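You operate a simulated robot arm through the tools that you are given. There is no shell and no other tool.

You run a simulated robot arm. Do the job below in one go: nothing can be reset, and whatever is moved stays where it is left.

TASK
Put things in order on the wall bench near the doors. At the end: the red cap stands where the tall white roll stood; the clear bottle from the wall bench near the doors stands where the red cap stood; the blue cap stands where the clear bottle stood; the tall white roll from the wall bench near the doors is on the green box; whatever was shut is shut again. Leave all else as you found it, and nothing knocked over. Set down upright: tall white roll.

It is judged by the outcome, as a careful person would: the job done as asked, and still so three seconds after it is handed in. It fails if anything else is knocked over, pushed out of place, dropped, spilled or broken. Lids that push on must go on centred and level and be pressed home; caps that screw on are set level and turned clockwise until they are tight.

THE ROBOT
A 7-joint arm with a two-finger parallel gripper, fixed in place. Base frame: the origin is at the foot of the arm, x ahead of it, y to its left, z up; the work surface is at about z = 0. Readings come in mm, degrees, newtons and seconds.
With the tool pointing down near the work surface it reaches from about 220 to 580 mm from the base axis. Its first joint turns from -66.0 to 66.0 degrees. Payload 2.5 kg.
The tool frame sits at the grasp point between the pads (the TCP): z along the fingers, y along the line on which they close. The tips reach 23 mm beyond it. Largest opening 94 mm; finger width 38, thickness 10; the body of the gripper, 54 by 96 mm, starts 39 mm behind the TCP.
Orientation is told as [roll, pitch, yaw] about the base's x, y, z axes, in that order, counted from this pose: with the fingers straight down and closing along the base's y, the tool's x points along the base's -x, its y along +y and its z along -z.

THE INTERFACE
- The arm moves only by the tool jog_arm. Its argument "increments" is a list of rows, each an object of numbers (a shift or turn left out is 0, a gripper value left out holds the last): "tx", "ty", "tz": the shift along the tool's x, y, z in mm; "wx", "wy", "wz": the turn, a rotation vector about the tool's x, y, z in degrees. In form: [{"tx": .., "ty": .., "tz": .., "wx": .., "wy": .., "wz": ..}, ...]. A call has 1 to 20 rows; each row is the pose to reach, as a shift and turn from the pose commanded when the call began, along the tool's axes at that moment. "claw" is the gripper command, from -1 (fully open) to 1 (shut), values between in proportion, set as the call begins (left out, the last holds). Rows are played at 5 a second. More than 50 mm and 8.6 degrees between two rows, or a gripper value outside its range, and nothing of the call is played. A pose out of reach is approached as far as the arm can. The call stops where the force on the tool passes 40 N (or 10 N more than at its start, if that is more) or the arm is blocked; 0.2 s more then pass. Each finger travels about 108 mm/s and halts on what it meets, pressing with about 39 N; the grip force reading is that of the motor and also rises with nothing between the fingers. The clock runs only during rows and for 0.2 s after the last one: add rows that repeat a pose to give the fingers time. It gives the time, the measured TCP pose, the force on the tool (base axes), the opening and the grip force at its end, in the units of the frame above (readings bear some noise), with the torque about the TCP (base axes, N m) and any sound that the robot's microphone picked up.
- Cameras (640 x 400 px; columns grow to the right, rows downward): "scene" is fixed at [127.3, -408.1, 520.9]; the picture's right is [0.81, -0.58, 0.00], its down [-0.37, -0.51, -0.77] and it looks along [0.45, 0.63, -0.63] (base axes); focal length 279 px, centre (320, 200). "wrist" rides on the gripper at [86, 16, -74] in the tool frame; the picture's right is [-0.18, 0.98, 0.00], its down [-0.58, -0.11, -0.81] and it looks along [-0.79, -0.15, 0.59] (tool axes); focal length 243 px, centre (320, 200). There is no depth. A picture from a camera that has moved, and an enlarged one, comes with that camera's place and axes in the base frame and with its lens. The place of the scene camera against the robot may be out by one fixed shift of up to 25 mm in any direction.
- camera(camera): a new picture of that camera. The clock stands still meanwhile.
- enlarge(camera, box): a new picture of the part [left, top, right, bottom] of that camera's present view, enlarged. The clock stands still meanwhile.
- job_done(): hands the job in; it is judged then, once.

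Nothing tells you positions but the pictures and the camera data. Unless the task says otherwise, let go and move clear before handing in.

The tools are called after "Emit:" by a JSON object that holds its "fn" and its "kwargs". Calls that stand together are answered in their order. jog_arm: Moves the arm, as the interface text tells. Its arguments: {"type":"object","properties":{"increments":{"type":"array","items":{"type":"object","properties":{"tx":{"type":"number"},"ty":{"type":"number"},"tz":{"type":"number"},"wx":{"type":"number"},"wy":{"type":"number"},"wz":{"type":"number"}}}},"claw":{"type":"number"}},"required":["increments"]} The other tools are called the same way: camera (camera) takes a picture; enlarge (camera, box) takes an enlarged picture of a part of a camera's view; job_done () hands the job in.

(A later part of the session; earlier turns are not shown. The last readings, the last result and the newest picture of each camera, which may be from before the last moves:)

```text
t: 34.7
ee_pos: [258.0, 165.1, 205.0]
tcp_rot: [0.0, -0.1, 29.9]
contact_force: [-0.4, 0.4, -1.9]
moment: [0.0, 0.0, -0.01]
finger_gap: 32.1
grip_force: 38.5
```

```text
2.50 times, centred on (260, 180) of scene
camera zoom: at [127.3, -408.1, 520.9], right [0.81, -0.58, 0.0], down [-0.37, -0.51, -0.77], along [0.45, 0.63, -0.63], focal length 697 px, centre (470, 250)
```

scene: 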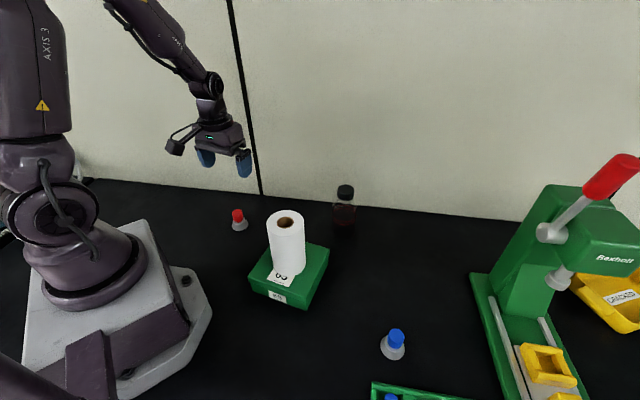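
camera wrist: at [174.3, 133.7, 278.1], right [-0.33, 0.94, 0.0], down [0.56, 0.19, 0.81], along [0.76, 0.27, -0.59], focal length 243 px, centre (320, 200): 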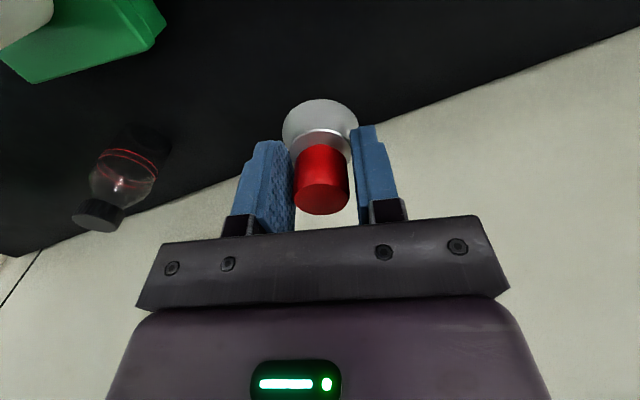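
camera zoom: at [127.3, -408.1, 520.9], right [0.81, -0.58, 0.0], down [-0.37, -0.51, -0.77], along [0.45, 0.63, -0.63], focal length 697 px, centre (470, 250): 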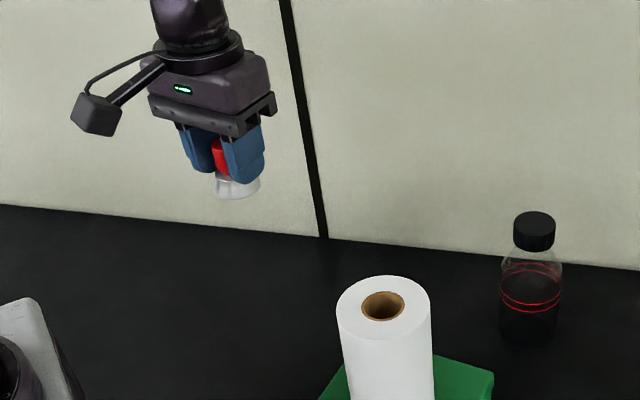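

The red cap is held securely. I'll carry it high to the roll's old spot, passing clear of the roll and bottle.

Emit:
{"fn": "jog_arm", "kwargs": {"increments": [{"tx": 0.6, "ty": -20, "wz": 3}, {"tx": 1.2, "ty": -50, "wz": 7}, {"tx": 1.8, "ty": -82, "wz": 11}, {"tx": 2.4, "ty": -115, "wz": 15}, {"tx": 3, "ty": -148, "wz": 19}, {"tx": 3.6, "ty": -181, "wz": 23}, {"tx": 4.2, "ty": -214, "wz": 27}, {"tx": 4.8, "ty": -247, "wz": 31}, {"tx": 5.5, "ty": -280, "wz": 35.5}, {"tx": 6.2, "ty": -313, "wz": 40}, {"tx": 6.9, "ty": -346, "wz": 44.5}, {"tx": 7.5, "ty": -379, "wz": 49}, {"tx": 8.1, "ty": -412, "wz": 53.5}, {"tx": 8.8, "ty": -445, "wz": 58}, {"tx": 9.4, "ty": -478, "wz": 62}, {"tx": 9.9, "ty": -499.3, "wz": 65}, {"tx": 9.9, "ty": -499.3, "wz": 65}]}}

Emit:
{"fn": "camera", "kwargs": {"camera": "wrist"}}

Emit:
{"fn": "camera", "kwargs": {"camera": "scene"}}

```text
t: 38.3
ee_pos: [499.2, -274.3, 201.4]
tcp_rot: [0.1, 0.0, -35.1]
contact_force: [0.3, 0.5, -1.3]
moment: [-0.02, 0.02, -0.03]
finger_gap: 31.9
grip_force: 38.7
```

```text
taken
camera wrist: at [436.6, -212.4, 276.1], right [0.72, 0.7, 0.0], down [0.41, -0.43, 0.81], along [0.56, -0.58, -0.59], focal length 243 px, centre (320, 200)
```

wrist: 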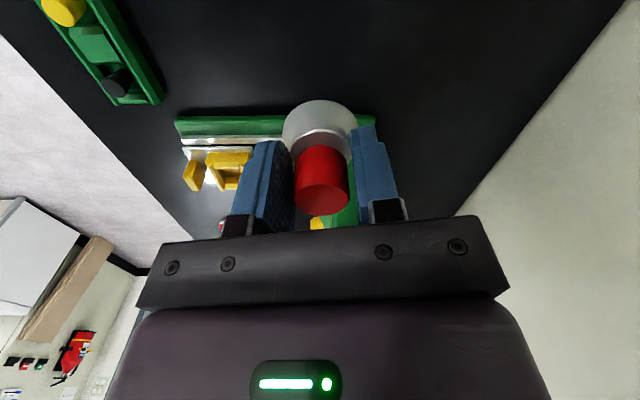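

```text
taken
```

scene: 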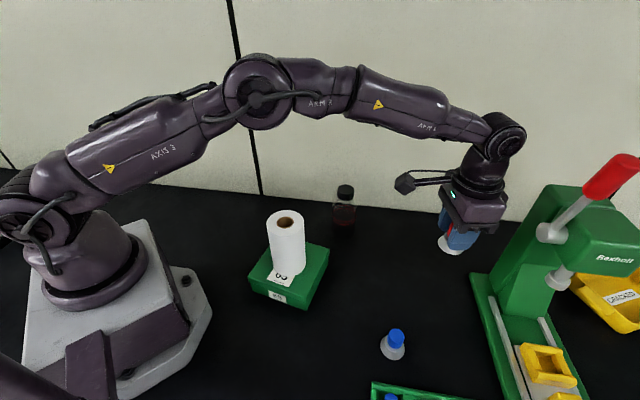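

I'm above the target spot. I'll lower it most of the way, then slowly to contact.

Emit:
{"fn": "jog_arm", "kwargs": {"increments": [{"tz": 20}, {"tz": 45}, {"tz": 70}, {"tz": 95}, {"tz": 120}, {"tz": 140}, {"tz": 152}, {"tz": 152}]}}

Emit:
{"fn": "enlarge", "kwargs": {"camera": "scene", "box": [380, 200, 520, 340]}}

Emit:
{"fn": "camera", "kwargs": {"camera": "wrist"}}

```text
t: 40.1
ee_pos: [498.0, -274.7, 49.7]
tcp_rot: [0.0, -0.1, -35.1]
contact_force: [0.1, -0.6, -0.2]
moment: [-0.02, 0.02, 0.0]
finger_gap: 32.2
grip_force: 38.8
```

```text
2.86 times, centred on (450, 270) of scene
camera zoom: at [127.3, -408.1, 520.9], right [0.81, -0.58, 0.0], down [-0.37, -0.51, -0.77], along [0.45, 0.63, -0.63], focal length 797 px, centre (-51, 0)
```

zoom: 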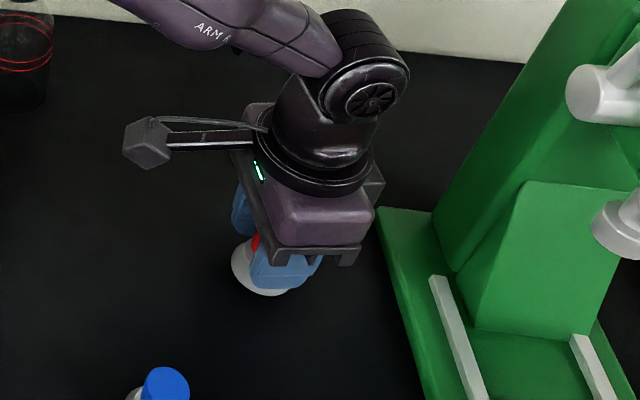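

```text
taken
camera wrist: at [435.9, -213.3, 123.3], right [0.72, 0.7, 0.0], down [0.41, -0.42, 0.81], along [0.56, -0.58, -0.59], focal length 243 px, centre (320, 200)
```

wrist: 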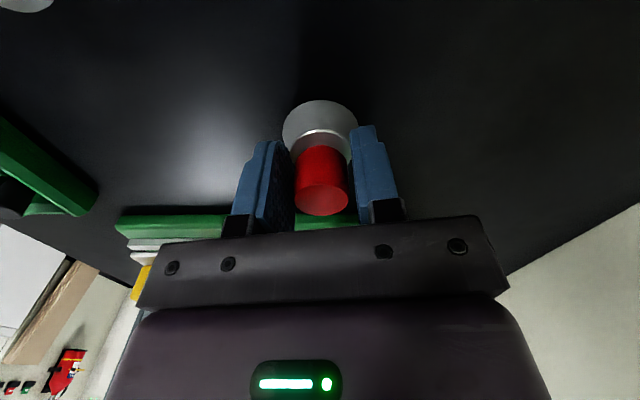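

The held cap is at about (499,-278), very close to the roll's old place. I'll nudge 2 mm and ease it down.

Emit:
{"fn": "jog_arm", "kwargs": {"increments": [{"tx": -1.5, "ty": 2, "tz": 3}, {"tx": -1.5, "ty": 2, "tz": 6}, {"tx": -1.5, "ty": 2, "tz": 7.5}, {"tx": -1.5, "ty": 2, "tz": 8.5}, {"tx": -1.5, "ty": 2, "tz": 9.5}, {"tx": -1.5, "ty": 2, "tz": 9.5}]}}

```text
t: 41.5
ee_pos: [500.9, -274.0, 40.6]
tcp_rot: [0.1, 0.0, -35.1]
contact_force: [-0.6, 0.0, -0.3]
moment: [0.02, -0.01, 0.01]
finger_gap: 32.1
grip_force: 39.1
```

Emit:
{"fn": "jog_arm", "kwargs": {"increments": [{"tz": 0.5}, {"tz": 1.0}, {"tz": 1.5}, {"tz": 2.0}, {"tz": 2.0}]}}

Emit:
{"fn": "enlarge", "kwargs": {"camera": "wrist", "box": [220, 60, 420, 220]}}

```text
t: 42.7
ee_pos: [501.7, -272.8, 40.8]
tcp_rot: [0.2, -0.1, -35.0]
contact_force: [0.4, -0.4, 0.6]
moment: [-0.02, 0.0, 0.03]
finger_gap: 32.0
grip_force: 38.7
```

```text
2.50 times, centred on (320, 140) of wrist
camera zoom: at [439.2, -211.6, 113.5], right [0.72, 0.7, 0.0], down [0.41, -0.42, 0.81], along [0.56, -0.58, -0.59], focal length 606 px, centre (320, 350)
```

zoom: 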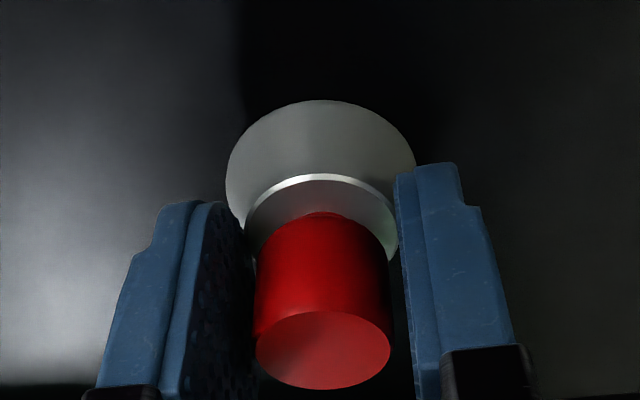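

Height is nearly identical to the pick height. I'll take a few half-millimetre steps to touch.

Emit:
{"fn": "jog_arm", "kwargs": {"increments": [{"tz": 0.3}, {"tz": 0.6}, {"tz": 0.9}, {"tz": 0.9}]}}

```text
t: 43.7
ee_pos: [501.8, -273.9, 38.7]
tcp_rot: [0.1, -0.2, -35.1]
contact_force: [-0.3, 0.9, 2.2]
moment: [-0.03, 0.02, 0.0]
finger_gap: 32.3
grip_force: 38.9
```

Light contact is felt, at about 2 N. I'll open and check.

Emit:
{"fn": "jog_arm", "kwargs": {"increments": [{"tz": 0.2}, {"tz": 0.2}, {"tz": 0.2}, {"tz": 0.2}, {"tz": 0.2}], "claw": -1}}

Emit:
{"fn": "camera", "kwargs": {"camera": "wrist"}}

```text
t: 44.9
ee_pos: [500.8, -274.2, 39.2]
tcp_rot: [0.1, -0.1, -35.0]
contact_force: [-0.8, 1.0, 0.8]
moment: [-0.02, 0.0, 0.0]
finger_gap: 94.0
grip_force: 0.1
```

```text
taken
camera wrist: at [438.9, -212.1, 113.4], right [0.72, 0.7, 0.0], down [0.41, -0.42, 0.81], along [0.56, -0.58, -0.59], focal length 243 px, centre (320, 200)
```

wrist: 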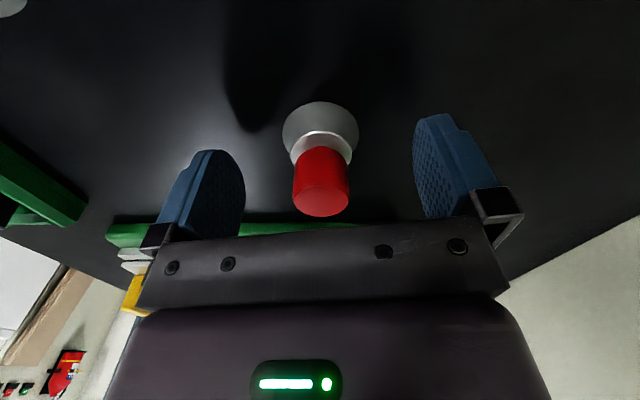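

The red cap now stands at (502.9,-277.7), which is where the roll was. I'll rise and go take a close side look at the bottle to choose a grip.

Emit:
{"fn": "jog_arm", "kwargs": {"increments": [{"tz": -10}, {"tz": -30}, {"tz": -55}, {"tz": -80}, {"tz": -105}, {"tz": -130}, {"tz": -160}, {"tz": -160}]}}

Emit:
{"fn": "enlarge", "kwargs": {"camera": "scene", "box": [300, 165, 390, 255]}}

Emit:
{"fn": "camera", "kwargs": {"camera": "scene"}}

```text
t: 46.7
ee_pos: [500.7, -277.1, 199.1]
tcp_rot: [0.1, -0.1, -35.1]
contact_force: [-0.2, -0.4, 0.5]
moment: [-0.02, 0.01, -0.01]
finger_gap: 94.0
grip_force: 0.2
```

```text
4.44 times, centred on (345, 210) of scene
camera zoom: at [127.3, -408.1, 520.9], right [0.81, -0.58, 0.0], down [-0.37, -0.51, -0.77], along [0.45, 0.63, -0.63], focal length 1240 px, centre (209, 156)
```

zoom: 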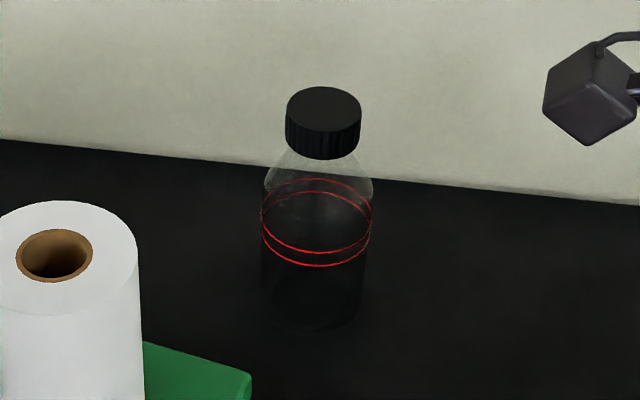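

```text
taken
```

scene: 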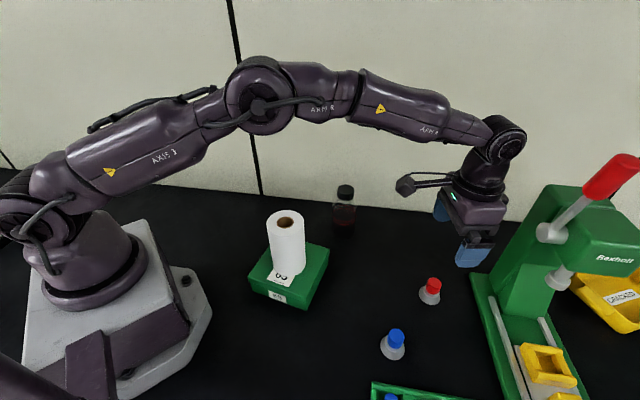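

Red cap in place. The bottle's straight body reaches only to z≈88 and its cap spans roughly z 120–142, so I'll take a closer look before choosing the grip height.

Emit:
{"fn": "jog_arm", "kwargs": {"increments": [{"tx": 25, "ty": 12.7, "tz": -5, "wz": -4}, {"tx": 50, "ty": 25.4, "tz": -10, "wz": -8}, {"tx": 75, "ty": 38, "tz": -15, "wz": -12}, {"tx": 100, "ty": 51, "tz": -20, "wz": -16}, {"tx": 125, "ty": 63.5, "tz": -25, "wz": -20}, {"tx": 150, "ty": 76, "tz": -30, "wz": -24}, {"tx": 175, "ty": 89, "tz": -30, "wz": -28}, {"tx": 200, "ty": 102, "tz": -30, "wz": -32}, {"tx": 225, "ty": 115, "tz": -30, "wz": -36}, {"tx": 248.9, "ty": 126.9, "tz": -30, "wz": -40}, {"tx": 248.9, "ty": 126.9, "tz": -30, "wz": -40}]}}

Emit:
{"fn": "camera", "kwargs": {"camera": "wrist"}}

Emit:
{"fn": "enlarge", "kwargs": {"camera": "wrist", "box": [270, 80, 390, 220]}}

```text
t: 49.1
ee_pos: [370.9, -28.7, 228.3]
tcp_rot: [0.1, -0.1, 4.9]
contact_force: [0.7, -0.5, -0.4]
moment: [0.01, 0.01, 0.0]
finger_gap: 94.3
grip_force: 0.0
```

```text
taken
camera wrist: at [282.0, -20.8, 302.1], right [0.1, 1.0, 0.0], down [0.59, -0.06, 0.81], along [0.8, -0.08, -0.59], focal length 243 px, centre (320, 200)
```

wrist: 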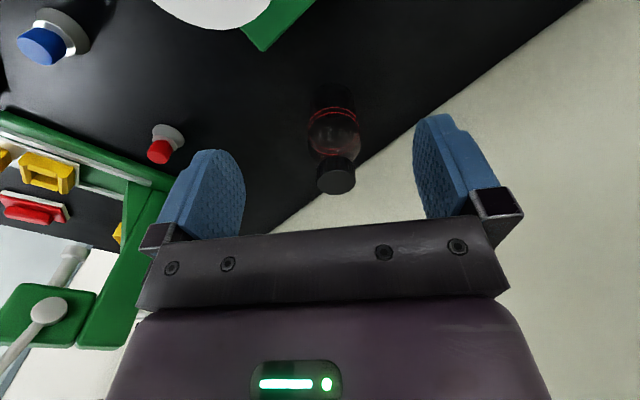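

```text
2.86 times, centred on (330, 150) of wrist
camera zoom: at [282.0, -20.8, 302.1], right [0.1, 1.0, 0.0], down [0.59, -0.06, 0.81], along [0.8, -0.08, -0.59], focal length 693 px, centre (291, 343)
```

zoom: 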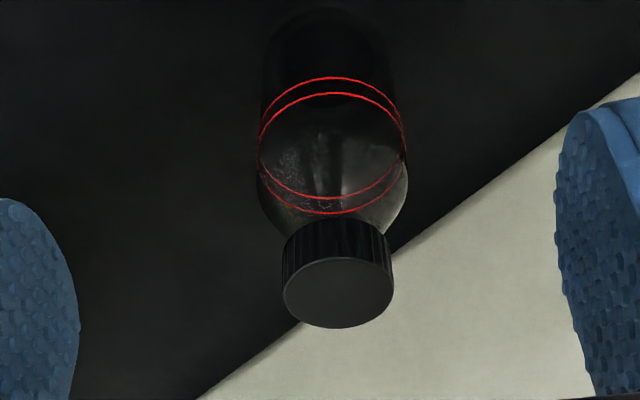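

The bottle centre is at about (474.5,-23), with its black cap from z≈122 to z≈141 and 39 mm in diameter. I'll move directly above it and verify.

Emit:
{"fn": "jog_arm", "kwargs": {"increments": [{"tx": -20, "ty": -0.6}, {"tx": -45, "ty": -1.3}, {"tx": -70, "ty": -2}, {"tx": -90, "ty": -2.6}, {"tx": -103.8, "ty": -3}, {"tx": -103.8, "ty": -3}]}}

Emit:
{"fn": "camera", "kwargs": {"camera": "wrist"}}

Emit:
{"fn": "enlarge", "kwargs": {"camera": "wrist", "box": [250, 0, 390, 130]}}

```text
t: 50.5
ee_pos: [473.5, -21.2, 229.7]
tcp_rot: [0.0, -0.1, 5.0]
contact_force: [-0.2, -0.2, 0.5]
moment: [0.03, -0.01, -0.02]
finger_gap: 94.1
grip_force: 0.1
```

```text
taken
camera wrist: at [384.9, -13.2, 303.5], right [0.1, 1.0, 0.0], down [0.59, -0.06, 0.81], along [0.8, -0.08, -0.59], focal length 243 px, centre (320, 200)
```

wrist: 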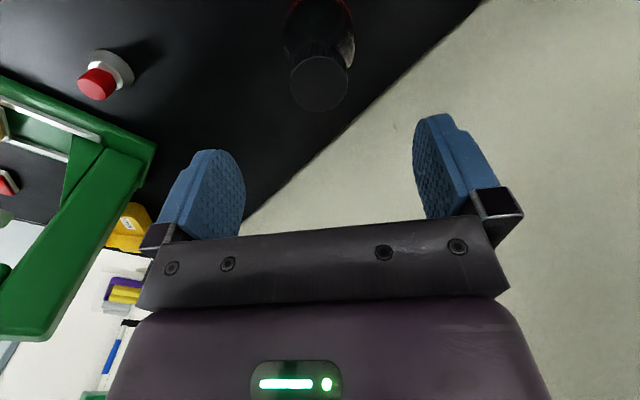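

```text
3.08 times, centred on (320, 65) of wrist
camera zoom: at [384.9, -13.2, 303.5], right [0.1, 1.0, 0.0], down [0.59, -0.06, 0.81], along [0.8, -0.08, -0.59], focal length 746 px, centre (320, 615)
```

zoom: 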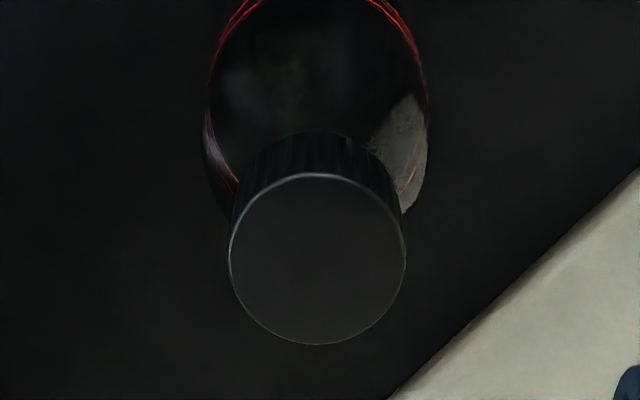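

The cap is centred under the gripper to within 1 mm. I'll descend so the pads straddle only the cap (TCP z≈139).

Emit:
{"fn": "jog_arm", "kwargs": {"increments": [{"tz": 20}, {"tz": 40}, {"tz": 58}, {"tz": 72}, {"tz": 82}, {"tz": 90}, {"tz": 90}]}}

Emit:
{"fn": "camera", "kwargs": {"camera": "wrist"}}

Emit:
{"fn": "enlarge", "kwargs": {"camera": "scene", "box": [280, 120, 420, 260]}}

```text
t: 52.1
ee_pos: [475.4, -22.5, 138.2]
tcp_rot: [0.0, -0.1, 5.0]
contact_force: [-0.4, 0.2, 0.5]
moment: [0.01, 0.03, -0.01]
finger_gap: 94.0
grip_force: 0.0
```

```text
taken
camera wrist: at [386.7, -14.5, 212.3], right [0.1, 1.0, 0.0], down [0.59, -0.06, 0.81], along [0.8, -0.08, -0.59], focal length 243 px, centre (320, 200)
```

wrist: 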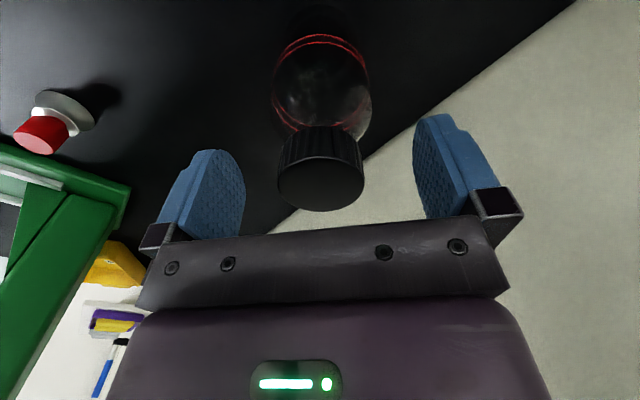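

```text
2.86 times, centred on (350, 190) of scene
camera zoom: at [127.3, -408.1, 520.9], right [0.81, -0.58, 0.0], down [-0.37, -0.51, -0.77], along [0.45, 0.63, -0.63], focal length 797 px, centre (234, 229)
```

zoom: 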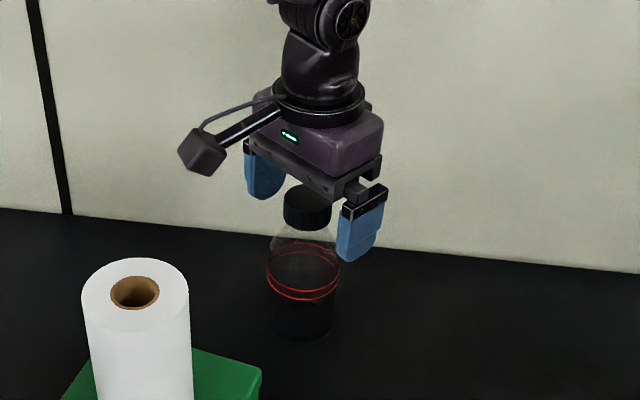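

Cap top is at about z=142 and its bottom at about 123. I'll raise 4 mm so the tips stay on the cap and off the shoulder, then close.

Emit:
{"fn": "jog_arm", "kwargs": {"increments": [{"tz": -4}, {"tz": -4}]}}

Emit:
{"fn": "jog_arm", "kwargs": {"increments": [{"tz": 0}, {"tz": 0}, {"tz": 0}, {"tz": 0}, {"tz": 0}], "claw": 1}}

Emit:
{"fn": "camera", "kwargs": {"camera": "wrist"}}

Emit:
{"fn": "enlarge", "kwargs": {"camera": "scene", "box": [280, 120, 420, 260]}}

```text
t: 52.7
ee_pos: [475.6, -22.0, 143.1]
tcp_rot: [0.1, -0.1, 4.8]
contact_force: [-0.1, 0.3, -0.6]
moment: [-0.04, -0.01, -0.02]
finger_gap: 93.9
grip_force: 0.1
```

```text
t: 53.9
ee_pos: [475.6, -22.0, 143.8]
tcp_rot: [0.1, -0.1, 4.9]
contact_force: [0.8, 0.4, 0.0]
moment: [0.04, -0.03, 0.02]
finger_gap: 38.8
grip_force: 39.2
```

```text
taken
camera wrist: at [386.7, -14.7, 216.9], right [0.1, 1.0, 0.0], down [0.59, -0.06, 0.81], along [0.8, -0.08, -0.59], focal length 243 px, centre (320, 200)
```

wrist: 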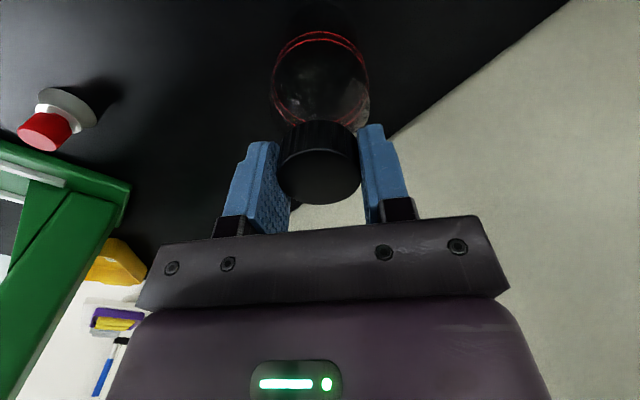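

```text
2.86 times, centred on (350, 190) of scene
camera zoom: at [127.3, -408.1, 520.9], right [0.81, -0.58, 0.0], down [-0.37, -0.51, -0.77], along [0.45, 0.63, -0.63], focal length 797 px, centre (234, 229)
```

zoom: 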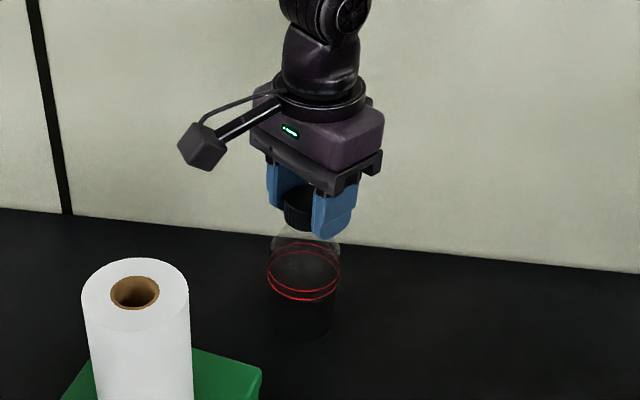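

Gripped on the cap at 38.8 mm. I'll make a slow 6 mm test lift and check for slip.

Emit:
{"fn": "jog_arm", "kwargs": {"increments": [{"tz": -0.5}, {"tz": -1}, {"tz": -2}, {"tz": -3}, {"tz": -4}, {"tz": -5}, {"tz": -6}, {"tz": -6}]}}

Emit:
{"fn": "camera", "kwargs": {"camera": "wrist"}}

Emit:
{"fn": "enlarge", "kwargs": {"camera": "scene", "box": [280, 120, 420, 260]}}

```text
t: 55.7
ee_pos: [473.9, -22.1, 149.9]
tcp_rot: [0.1, -0.1, 4.9]
contact_force: [-0.1, -0.4, -1.5]
moment: [0.01, -0.01, -0.02]
finger_gap: 38.5
grip_force: 38.9
```

```text
taken
camera wrist: at [385.4, -14.1, 223.4], right [0.1, 1.0, 0.0], down [0.59, -0.06, 0.81], along [0.8, -0.08, -0.59], focal length 243 px, centre (320, 200)
```

wrist: 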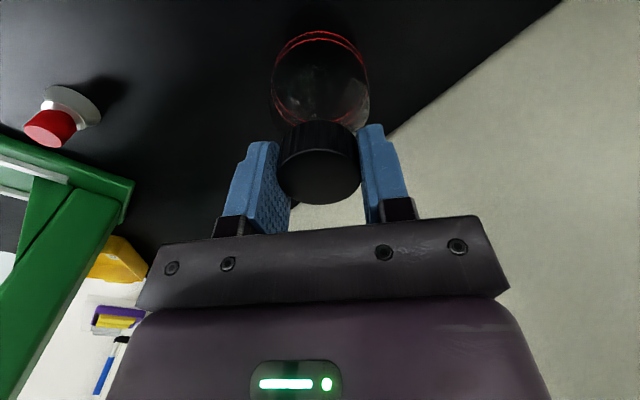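

```text
2.86 times, centred on (350, 190) of scene
camera zoom: at [127.3, -408.1, 520.9], right [0.81, -0.58, 0.0], down [-0.37, -0.51, -0.77], along [0.45, 0.63, -0.63], focal length 797 px, centre (234, 229)
```

zoom: 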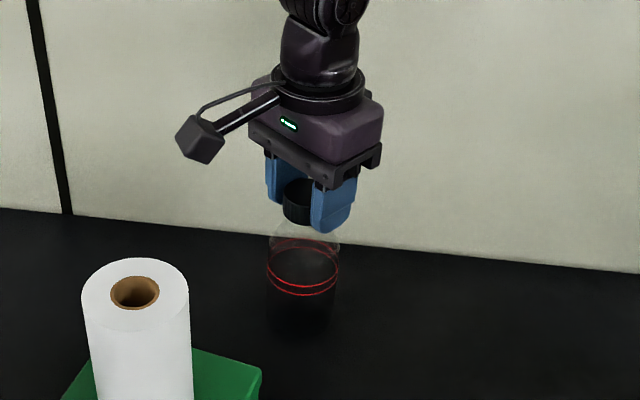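

The cap and the rings moved up together, so there's no slip. I'll raise another 16 mm gently.

Emit:
{"fn": "jog_arm", "kwargs": {"increments": [{"tz": -1}, {"tz": -3}, {"tz": -6}, {"tz": -9}, {"tz": -12}, {"tz": -14.5}, {"tz": -16}, {"tz": -16}]}}

Emit:
{"fn": "camera", "kwargs": {"camera": "wrist"}}

Emit:
{"fn": "enlarge", "kwargs": {"camera": "scene", "box": [280, 120, 420, 260]}}

```text
t: 57.5
ee_pos: [474.2, -23.0, 163.9]
tcp_rot: [0.1, 0.0, 4.8]
contact_force: [1.4, -0.2, 0.2]
moment: [-0.04, -0.02, -0.01]
finger_gap: 38.7
grip_force: 39.2
```

```text
taken
camera wrist: at [385.2, -14.8, 238.6], right [0.1, 1.0, 0.0], down [0.59, -0.06, 0.81], along [0.8, -0.08, -0.59], focal length 243 px, centre (320, 200)
```

wrist: 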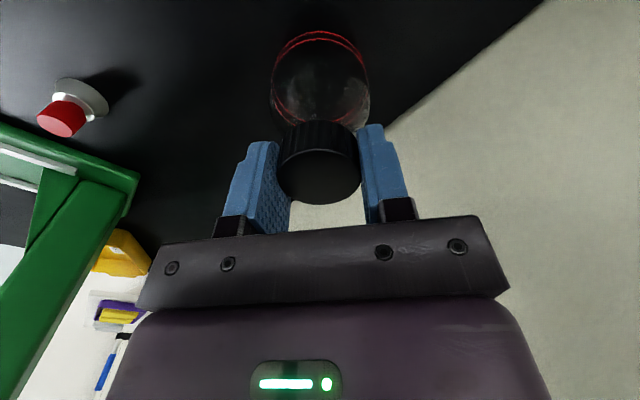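

```text
2.86 times, centred on (350, 190) of scene
camera zoom: at [127.3, -408.1, 520.9], right [0.81, -0.58, 0.0], down [-0.37, -0.51, -0.77], along [0.45, 0.63, -0.63], focal length 797 px, centre (234, 229)
```

zoom: 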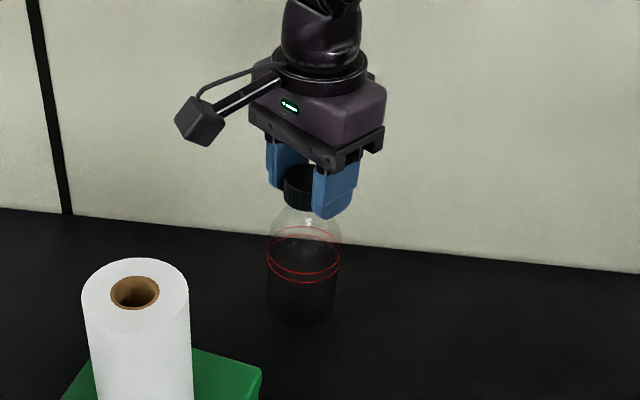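

The bottle is hanging securely about 22 mm up. I'll carry it low and smoothly to the red cap's old place at (260.4,161.5).

Emit:
{"fn": "jog_arm", "kwargs": {"increments": [{"tx": 4, "ty": 4, "wz": -0.5}, {"tx": 11.9, "ty": 12.1, "wz": -1.5}, {"tx": 23.7, "ty": 24.2, "wz": -3}, {"tx": 37.5, "ty": 38.3, "wz": -4.8}, {"tx": 51.4, "ty": 52.4, "wz": -6.5}, {"tx": 65.2, "ty": 66.5, "wz": -8.3}, {"tx": 79, "ty": 80.6, "wz": -10}, {"tx": 92.8, "ty": 94.7, "wz": -11.8}, {"tx": 106.7, "ty": 108.8, "wz": -13.5}, {"tx": 120.5, "ty": 122.9, "wz": -15.3}, {"tx": 134.3, "ty": 137, "wz": -17}, {"tx": 148.1, "ty": 151.1, "wz": -18.8}, {"tx": 162, "ty": 165.1, "wz": -20.5}, {"tx": 173.8, "ty": 177.2, "wz": -22}, {"tx": 183.7, "ty": 187.3, "wz": -23.3}, {"tx": 191.6, "ty": 195.4, "wz": -24.3}, {"tx": 195.5, "ty": 199.4, "wz": -24.8}, {"tx": 197.5, "ty": 201.4, "wz": -25}, {"tx": 197.5, "ty": 201.4, "wz": -25}]}}

Emit:
{"fn": "camera", "kwargs": {"camera": "wrist"}}

Emit:
{"fn": "camera", "kwargs": {"camera": "scene"}}

```text
t: 61.5
ee_pos: [259.4, 163.7, 164.9]
tcp_rot: [-0.1, -0.2, 29.8]
contact_force: [0.0, -0.5, -0.6]
moment: [-0.01, 0.0, 0.04]
finger_gap: 38.6
grip_force: 39.2
```

```text
taken
camera wrist: at [176.1, 132.1, 238.8], right [-0.33, 0.94, 0.0], down [0.56, 0.19, 0.81], along [0.76, 0.27, -0.59], focal length 243 px, centre (320, 200)
```

wrist: 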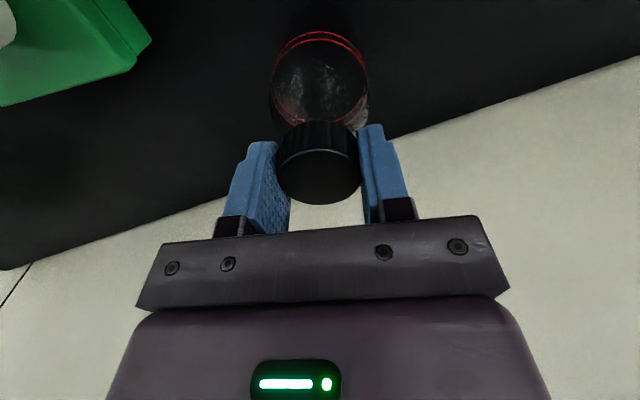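

```text
taken
```

scene: 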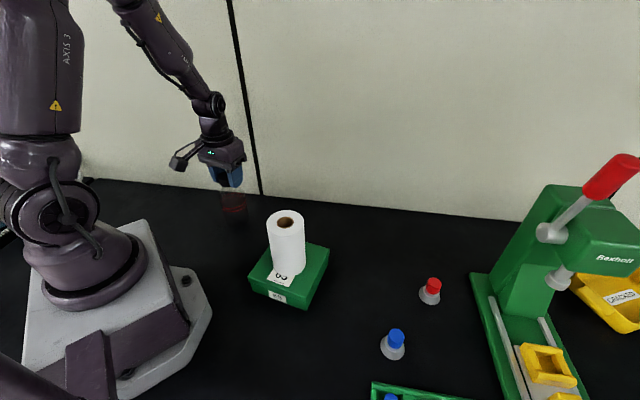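

I'm above the target spot. I'll lower most of the way slowly.

Emit:
{"fn": "jog_arm", "kwargs": {"increments": [{"tx": -0.7, "tz": 2}, {"tx": -1.5, "tz": 5}, {"tx": -1.5, "tz": 9}, {"tx": -1.5, "tz": 13}, {"tx": -1.5, "tz": 16}, {"tx": -1.5, "tz": 18.5}, {"tx": -1.5, "tz": 19.5}, {"tx": -1.5, "tz": 19.5}]}}

Emit:
{"fn": "camera", "kwargs": {"camera": "wrist"}}

```text
t: 63.3
ee_pos: [260.9, 162.0, 145.1]
tcp_rot: [0.0, -0.1, 30.0]
contact_force: [0.7, -0.1, -0.7]
moment: [0.0, -0.01, 0.03]
finger_gap: 38.4
grip_force: 39.0
```

```text
taken
camera wrist: at [177.6, 131.8, 219.8], right [-0.33, 0.94, 0.0], down [0.56, 0.19, 0.81], along [0.76, 0.27, -0.59], focal length 243 px, centre (320, 200)
```

wrist: 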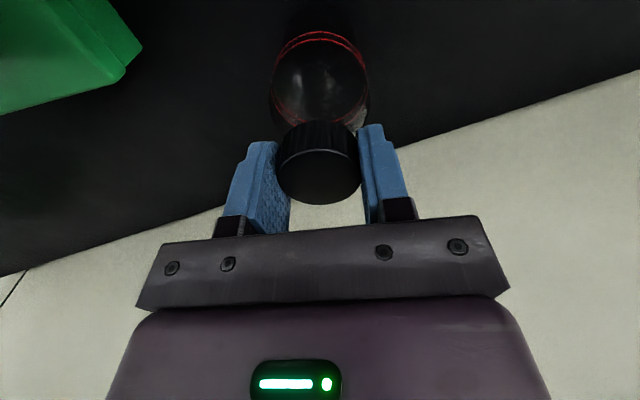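

Camera height says about 2–3 mm remain. I'll step down by half-millimetres.

Emit:
{"fn": "jog_arm", "kwargs": {"increments": [{"tz": 0.5}, {"tz": 1.0}, {"tz": 1.5}, {"tz": 2.0}, {"tz": 2.0}]}}

```text
t: 64.5
ee_pos: [263.4, 162.8, 143.3]
tcp_rot: [-0.1, -0.3, 29.9]
contact_force: [0.7, -0.2, 0.1]
moment: [0.0, -0.02, 0.01]
finger_gap: 38.4
grip_force: 39.1
```

Emit:
{"fn": "jog_arm", "kwargs": {"increments": [{"tz": 0.4}, {"tz": 0.8}, {"tz": 1.2}, {"tz": 1.2}]}}

Emit:
{"fn": "camera", "kwargs": {"camera": "wrist"}}

```text
t: 65.5
ee_pos: [261.7, 162.2, 143.9]
tcp_rot: [0.0, -0.2, 29.9]
contact_force: [0.0, -0.4, 0.9]
moment: [-0.01, 0.03, -0.02]
finger_gap: 38.3
grip_force: 38.6
```

```text
taken
camera wrist: at [177.7, 133.0, 216.9], right [-0.33, 0.94, 0.0], down [0.56, 0.19, 0.81], along [0.76, 0.27, -0.59], focal length 243 px, centre (320, 200)
```

wrist: 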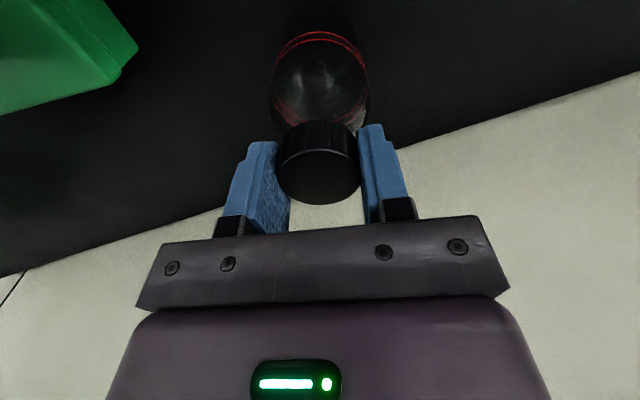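

Emit:
{"fn": "jog_arm", "kwargs": {"increments": [{"tz": 0.3}, {"tz": 0.6}, {"tz": 0.9}, {"tz": 0.9}]}}

```text
t: 66.5
ee_pos: [261.2, 163.5, 142.2]
tcp_rot: [0.0, -0.2, 29.9]
contact_force: [0.2, -0.1, 2.3]
moment: [0.03, -0.09, 0.0]
finger_gap: 38.6
grip_force: 38.8
```

Emit:
{"fn": "jog_arm", "kwargs": {"increments": [{"tz": 0.3}, {"tz": 0.5}, {"tz": 0.5}]}}

Emit:
{"fn": "enlarge", "kwargs": {"camera": "scene", "box": [170, 120, 310, 260]}}

```text
t: 67.3
ee_pos: [261.0, 162.3, 142.2]
tcp_rot: [0.0, -0.3, 30.0]
contact_force: [-1.5, 0.7, 16.0]
moment: [0.0, 0.25, 0.02]
finger_gap: 38.5
grip_force: 39.5
```

```text
2.86 times, centred on (240, 190) of scene
camera zoom: at [127.3, -408.1, 520.9], right [0.81, -0.58, 0.0], down [-0.37, -0.51, -0.77], along [0.45, 0.63, -0.63], focal length 797 px, centre (549, 229)
```

zoom: 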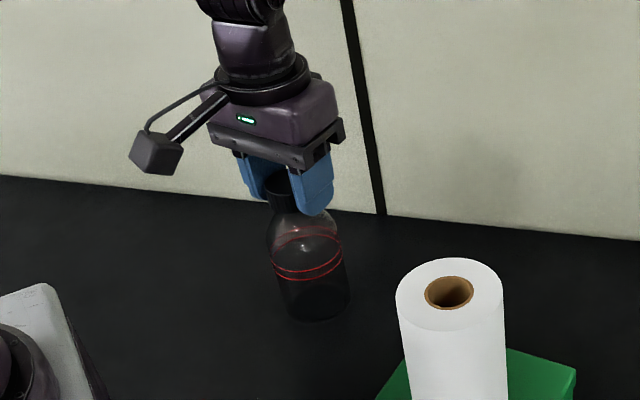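

The bottle is firmly on the table. I'll ease off half a millimetre and release.

Emit:
{"fn": "jog_arm", "kwargs": {"increments": [{"tz": -0.5}, {"tz": -0.5}]}}

Emit:
{"fn": "jog_arm", "kwargs": {"increments": [{"tz": 0}, {"tz": 0}, {"tz": 0}, {"tz": 0}], "claw": -1}}

Emit:
{"fn": "camera", "kwargs": {"camera": "wrist"}}

Emit:
{"fn": "enlarge", "kwargs": {"camera": "scene", "box": [170, 120, 310, 260]}}

```text
t: 67.9
ee_pos: [261.7, 163.8, 142.0]
tcp_rot: [0.0, -0.2, 29.9]
contact_force: [0.6, 0.7, 10.8]
moment: [0.01, -0.05, 0.07]
finger_gap: 38.5
grip_force: 38.9
```

```text
t: 68.9
ee_pos: [262.2, 163.6, 143.0]
tcp_rot: [0.0, -0.3, 29.9]
contact_force: [-0.9, -0.3, 0.2]
moment: [-0.03, 0.0, -0.03]
finger_gap: 93.8
grip_force: 0.0
```

```text
taken
camera wrist: at [176.4, 132.3, 215.9], right [-0.33, 0.94, 0.0], down [0.56, 0.19, 0.81], along [0.76, 0.27, -0.59], focal length 243 px, centre (320, 200)
```

wrist: 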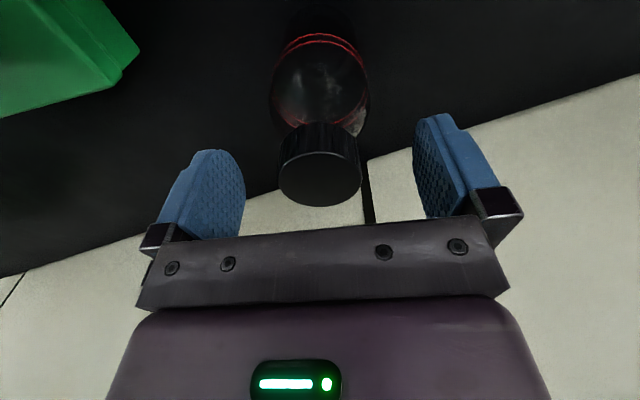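

```text
2.86 times, centred on (240, 190) of scene
camera zoom: at [127.3, -408.1, 520.9], right [0.81, -0.58, 0.0], down [-0.37, -0.51, -0.77], along [0.45, 0.63, -0.63], focal length 797 px, centre (549, 229)
```

zoom: 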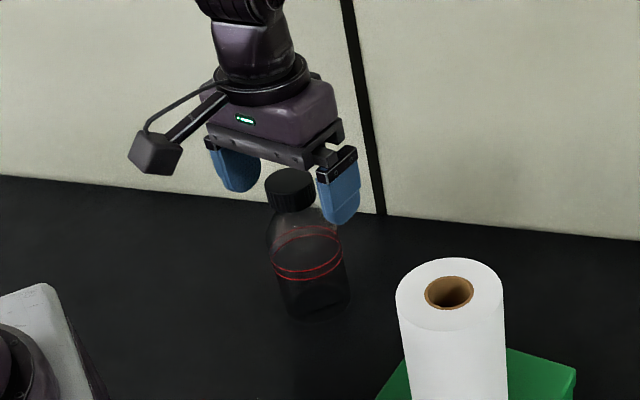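

The bottle stands upright at the red cap's old place. I'll rise and travel high over the roll toward the blue cap at (360,-306).

Emit:
{"fn": "jog_arm", "kwargs": {"increments": [{"tz": -10}, {"tz": -30}, {"tz": -55}, {"tz": -80}, {"tz": -105}, {"tz": -125}, {"tz": -125}]}}

Emit:
{"fn": "jog_arm", "kwargs": {"increments": [{"tx": 9, "ty": -28, "wz": 4.4}, {"tx": 18, "ty": -57, "wz": 8.8}, {"tx": 27, "ty": -85, "wz": 13.1}, {"tx": 37, "ty": -114, "wz": 17.5}, {"tx": 46, "ty": -142, "wz": 21.9}, {"tx": 55, "ty": -171, "wz": 26.3}, {"tx": 64, "ty": -199, "wz": 30.6}, {"tx": 73, "ty": -228, "wz": 35}, {"tx": 82, "ty": -256, "wz": 39.4}, {"tx": 91, "ty": -285, "wz": 43.8}, {"tx": 101, "ty": -313, "wz": 48.1}, {"tx": 110, "ty": -341, "tz": 5, "wz": 52.5}, {"tx": 119, "ty": -370, "tz": 15, "wz": 56.9}, {"tx": 128, "ty": -398, "tz": 30, "wz": 61.3}, {"tx": 137, "ty": -427, "tz": 50, "wz": 65.6}, {"tx": 146.4, "ty": -455.3, "tz": 66, "wz": 70}, {"tx": 146.4, "ty": -455.3, "tz": 66, "wz": 70}]}}

Emit:
{"fn": "camera", "kwargs": {"camera": "wrist"}}

Emit:
{"fn": "camera", "kwargs": {"camera": "scene"}}

```text
t: 70.5
ee_pos: [260.5, 163.4, 267.2]
tcp_rot: [0.0, -0.2, 29.9]
contact_force: [0.6, -0.7, 0.0]
moment: [-0.01, 0.03, 0.0]
finger_gap: 94.0
grip_force: 0.1
```

```text
t: 74.1
ee_pos: [361.9, -304.6, 202.6]
tcp_rot: [0.3, 0.0, -40.2]
contact_force: [-0.2, -0.2, 0.3]
moment: [0.0, 0.0, 0.0]
finger_gap: 94.1
grip_force: 0.0
```

```text
taken
camera wrist: at [305.0, -239.1, 275.3], right [0.77, 0.63, 0.0], down [0.37, -0.46, 0.81], along [0.51, -0.62, -0.59], focal length 243 px, centre (320, 200)
```

wrist: 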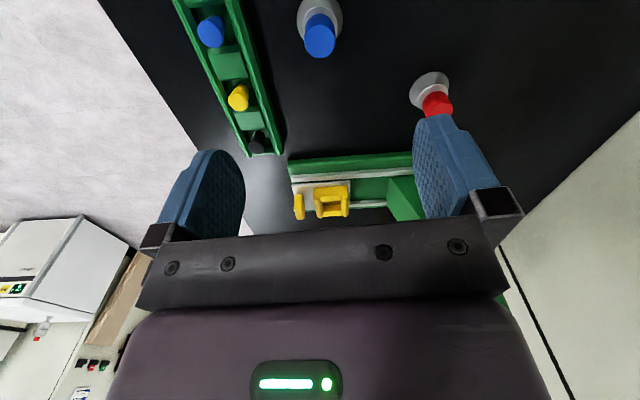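

```text
taken
```

scene: 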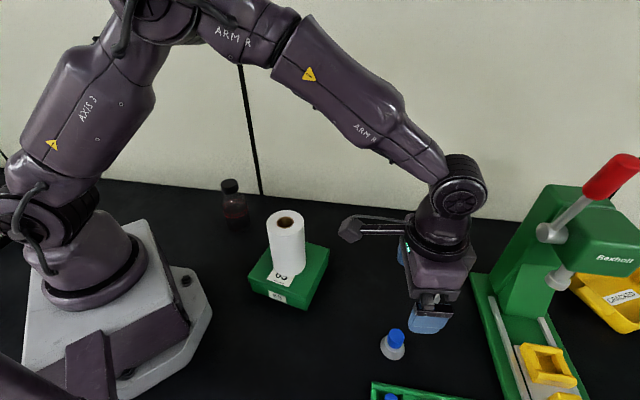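

The blue cap is nearly centred below. I'll narrow the opening to about 64 mm because the rack is close, descend to z≈68 and recheck.

Emit:
{"fn": "jog_arm", "kwargs": {"increments": [{"tz": 15}, {"tz": 40}, {"tz": 65}, {"tz": 90}, {"tz": 110}, {"tz": 125}, {"tz": 134}, {"tz": 134}], "claw": -0.36}}

Emit:
{"fn": "camera", "kwargs": {"camera": "wrist"}}

Emit:
{"fn": "enlarge", "kwargs": {"camera": "scene", "box": [340, 260, 480, 400]}}

```text
t: 75.9
ee_pos: [361.4, -306.5, 65.6]
tcp_rot: [0.2, 0.0, -40.2]
contact_force: [-1.1, 0.2, -0.3]
moment: [0.01, 0.03, 0.01]
finger_gap: 63.7
grip_force: 0.0
```

```text
taken
camera wrist: at [303.7, -240.1, 140.1], right [0.77, 0.63, 0.0], down [0.37, -0.46, 0.81], along [0.51, -0.62, -0.59], focal length 243 px, centre (320, 200)
```

wrist: 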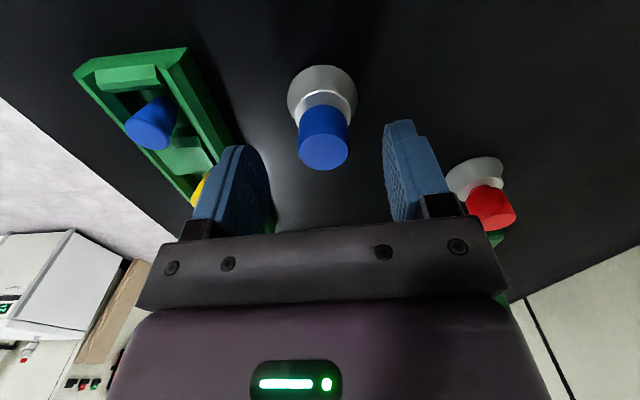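

```text
2.86 times, centred on (410, 330) of scene
camera zoom: at [127.3, -408.1, 520.9], right [0.81, -0.58, 0.0], down [-0.37, -0.51, -0.77], along [0.45, 0.63, -0.63], focal length 797 px, centre (63, -171)
```

zoom: 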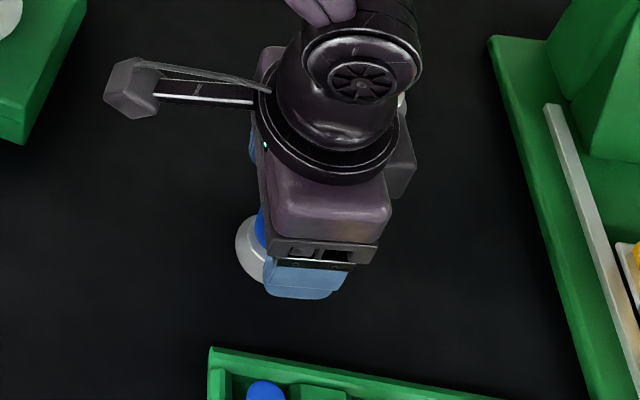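

Centred. I'll descend 27 mm to the same grip height as the red cap and close.

Emit:
{"fn": "jog_arm", "kwargs": {"increments": [{"tz": 9}, {"tz": 18}, {"tz": 26.5}, {"tz": 26.5}]}}

Emit:
{"fn": "jog_arm", "kwargs": {"increments": [{"tz": 0}, {"tz": 0}, {"tz": 0}, {"tz": 0}, {"tz": 0}], "claw": 1}}

Emit:
{"fn": "camera", "kwargs": {"camera": "wrist"}}

```text
t: 76.9
ee_pos: [361.6, -306.3, 40.0]
tcp_rot: [0.1, -0.1, -40.1]
contact_force: [-0.1, 0.5, 0.0]
moment: [0.01, 0.0, 0.0]
finger_gap: 63.8
grip_force: 0.0
```

```text
t: 78.1
ee_pos: [362.2, -306.1, 40.0]
tcp_rot: [0.1, -0.1, -40.1]
contact_force: [0.3, 0.0, 1.7]
moment: [-0.03, 0.03, 0.01]
finger_gap: 32.2
grip_force: 39.5
```

```text
taken
camera wrist: at [305.0, -239.4, 114.1], right [0.77, 0.63, 0.0], down [0.37, -0.46, 0.81], along [0.51, -0.62, -0.59], focal length 243 px, centre (320, 200)
```

wrist: 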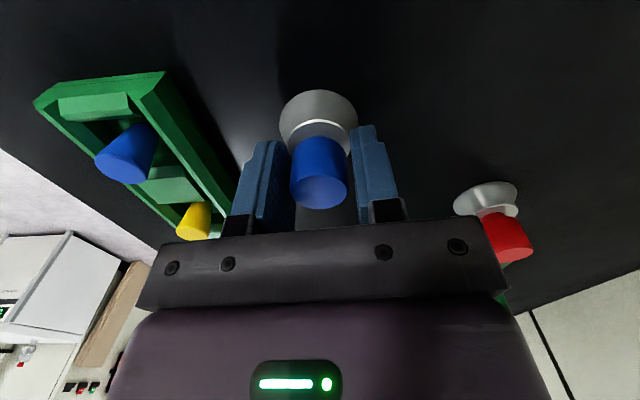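

Gripped at 32.2 mm. I'll lift it.

Emit:
{"fn": "jog_arm", "kwargs": {"increments": [{"tz": -3}, {"tz": -8}, {"tz": -18}, {"tz": -35}, {"tz": -55}, {"tz": -78}, {"tz": -100}, {"tz": -118}, {"tz": -125}, {"tz": -125}]}}

Emit:
{"fn": "camera", "kwargs": {"camera": "wrist"}}

Emit:
{"fn": "camera", "kwargs": {"camera": "scene"}}

```text
t: 80.3
ee_pos: [362.8, -304.9, 166.1]
tcp_rot: [0.1, 0.0, -40.1]
contact_force: [-0.3, -0.2, -1.0]
moment: [-0.01, 0.01, -0.02]
finger_gap: 32.2
grip_force: 38.8
```

```text
taken
camera wrist: at [305.7, -237.9, 239.4], right [0.77, 0.63, 0.0], down [0.37, -0.46, 0.81], along [0.51, -0.62, -0.59], focal length 243 px, centre (320, 200)
```

wrist: 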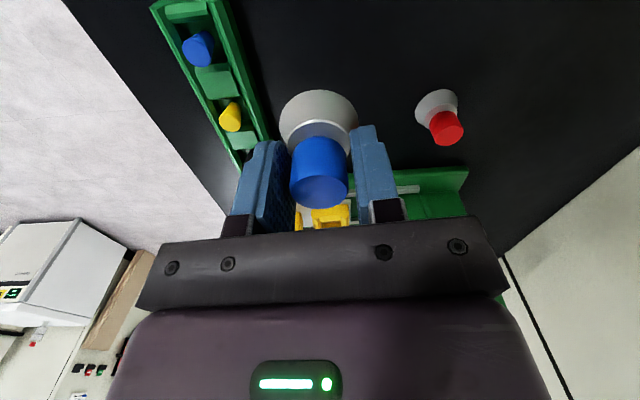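

```text
taken
```

scene: 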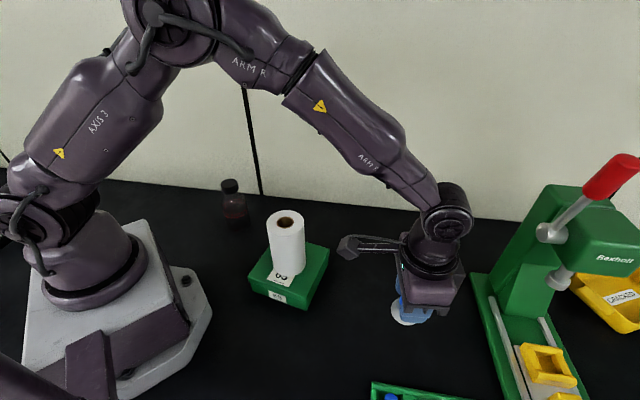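

The blue cap is held securely. I'll carry it to the bottle's old place at (474,-22.5).

Emit:
{"fn": "jog_arm", "kwargs": {"increments": [{"tx": 4, "ty": 12, "wz": -2}, {"tx": 11, "ty": 33, "wz": -5}, {"tx": 19, "ty": 58, "wz": -8.5}, {"tx": 28, "ty": 85, "wz": -12}, {"tx": 37, "ty": 113, "wz": -16}, {"tx": 46, "ty": 141, "wz": -20}, {"tx": 55.5, "ty": 169, "wz": -24}, {"tx": 65, "ty": 197, "wz": -28}, {"tx": 74, "ty": 225, "wz": -32}, {"tx": 83, "ty": 252, "wz": -35.5}, {"tx": 90, "ty": 274, "wz": -38}, {"tx": 94, "ty": 286, "wz": -39.5}, {"tx": 95.2, "ty": 289.9, "wz": -40}, {"tx": 95.2, "ty": 289.9, "wz": -40}]}}

Emit:
{"fn": "camera", "kwargs": {"camera": "wrist"}}

Emit:
{"fn": "camera", "kwargs": {"camera": "scene"}}

```text
t: 83.3
ee_pos: [478.0, -21.6, 166.2]
tcp_rot: [0.2, -0.1, 0.0]
contact_force: [0.4, -0.4, -0.9]
moment: [-0.02, 0.04, -0.03]
finger_gap: 32.2
grip_force: 39.1
```

```text
taken
camera wrist: at [390.1, -7.2, 239.9], right [0.18, 0.98, 0.0], down [0.58, -0.11, 0.81], along [0.79, -0.15, -0.59], focal length 243 px, centre (320, 200)
```

wrist: 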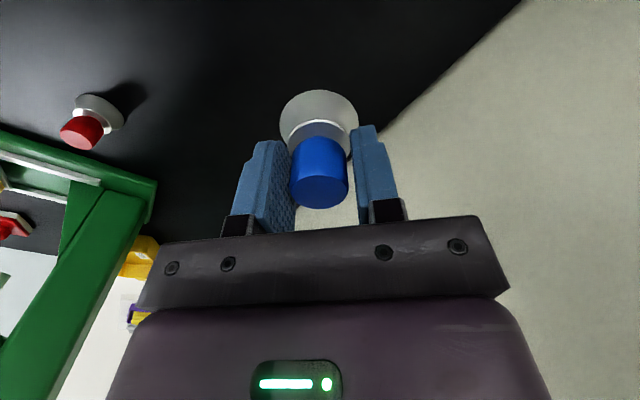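

```text
taken
```

scene: 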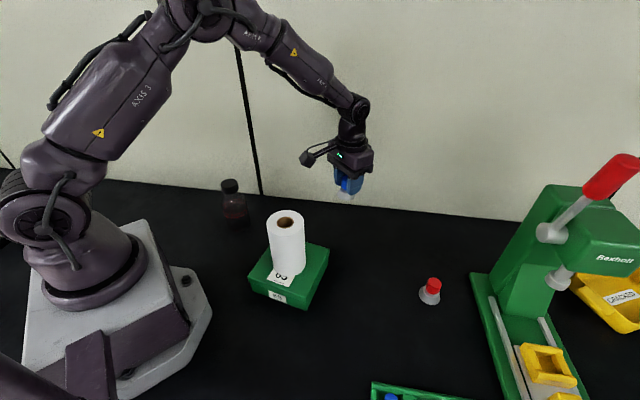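

The held cap is above (475,-23). I'll lower it.

Emit:
{"fn": "jog_arm", "kwargs": {"increments": [{"tx": 1, "tz": 15}, {"tx": 1, "tz": 38}, {"tx": 1, "tz": 60}, {"tx": 1, "tz": 82}, {"tx": 1, "tz": 100}, {"tx": 1, "tz": 112}, {"tx": 1, "tz": 119}, {"tx": 1, "tz": 119}]}}

Emit:
{"fn": "camera", "kwargs": {"camera": "wrist"}}

```text
t: 85.1
ee_pos: [475.1, -22.6, 46.4]
tcp_rot: [0.1, -0.1, -0.1]
contact_force: [-0.1, 0.2, -0.9]
moment: [0.0, -0.02, -0.01]
finger_gap: 32.4
grip_force: 38.7
```

```text
taken
camera wrist: at [387.8, -7.5, 120.2], right [0.19, 0.98, 0.0], down [0.58, -0.11, 0.81], along [0.79, -0.15, -0.59], focal length 243 px, centre (320, 200)
```

wrist: 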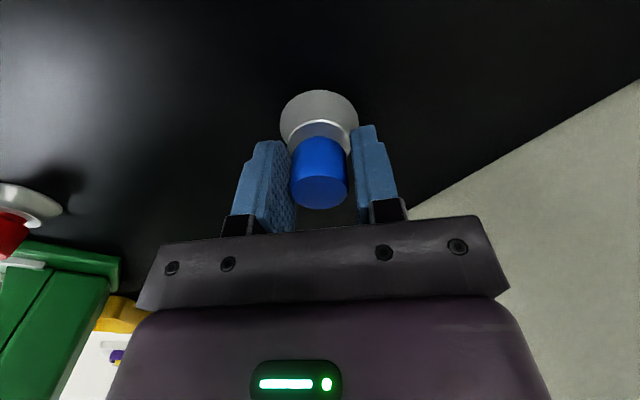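

Emit:
{"fn": "jog_arm", "kwargs": {"increments": [{"tx": -1, "ty": 0.7, "tz": 1.5}, {"tx": -1, "ty": 0.7, "tz": 3}, {"tx": -1, "ty": 0.7, "tz": 4.2}, {"tx": -1, "ty": 0.7, "tz": 5}, {"tx": -1, "ty": 0.7, "tz": 5}]}}

Emit:
{"fn": "jog_arm", "kwargs": {"increments": [{"tz": 0.4}, {"tz": 0.8}, {"tz": 1.2}, {"tz": 1.2}]}}

```text
t: 86.3
ee_pos: [475.3, -19.8, 41.9]
tcp_rot: [0.0, -0.1, -0.1]
contact_force: [-0.2, -0.3, -1.5]
moment: [-0.01, 0.0, 0.0]
finger_gap: 32.3
grip_force: 38.7
```

```text
t: 87.3
ee_pos: [475.9, -20.5, 40.6]
tcp_rot: [0.1, -0.1, -0.1]
contact_force: [-1.4, -0.8, 2.9]
moment: [-0.08, 0.11, 0.0]
finger_gap: 32.1
grip_force: 38.7
```

Contact is starting, at about 3 N. I'll take one more tiny step, then release.

Emit:
{"fn": "jog_arm", "kwargs": {"increments": [{"tz": 0.2}, {"tz": 0.3}, {"tz": 0.3}]}}

Emit:
{"fn": "camera", "kwargs": {"camera": "wrist"}}

```text
t: 88.1
ee_pos: [474.9, -19.0, 39.8]
tcp_rot: [0.1, -0.1, -0.1]
contact_force: [-5.6, -0.5, 14.1]
moment: [-0.08, 0.51, 0.02]
finger_gap: 32.5
grip_force: 39.4
```

```text
taken
camera wrist: at [388.1, -5.3, 114.0], right [0.19, 0.98, 0.0], down [0.58, -0.11, 0.81], along [0.79, -0.15, -0.59], focal length 243 px, centre (320, 200)
```

wrist: 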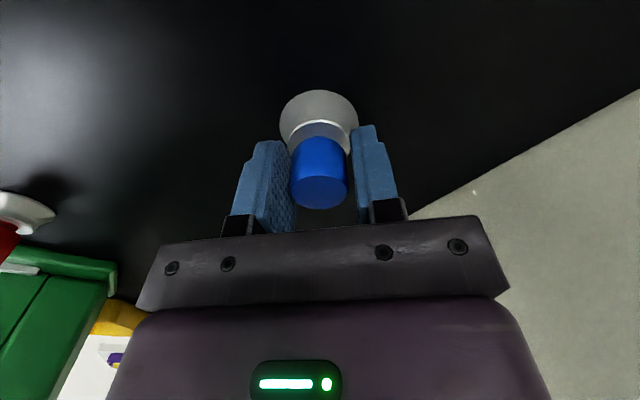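

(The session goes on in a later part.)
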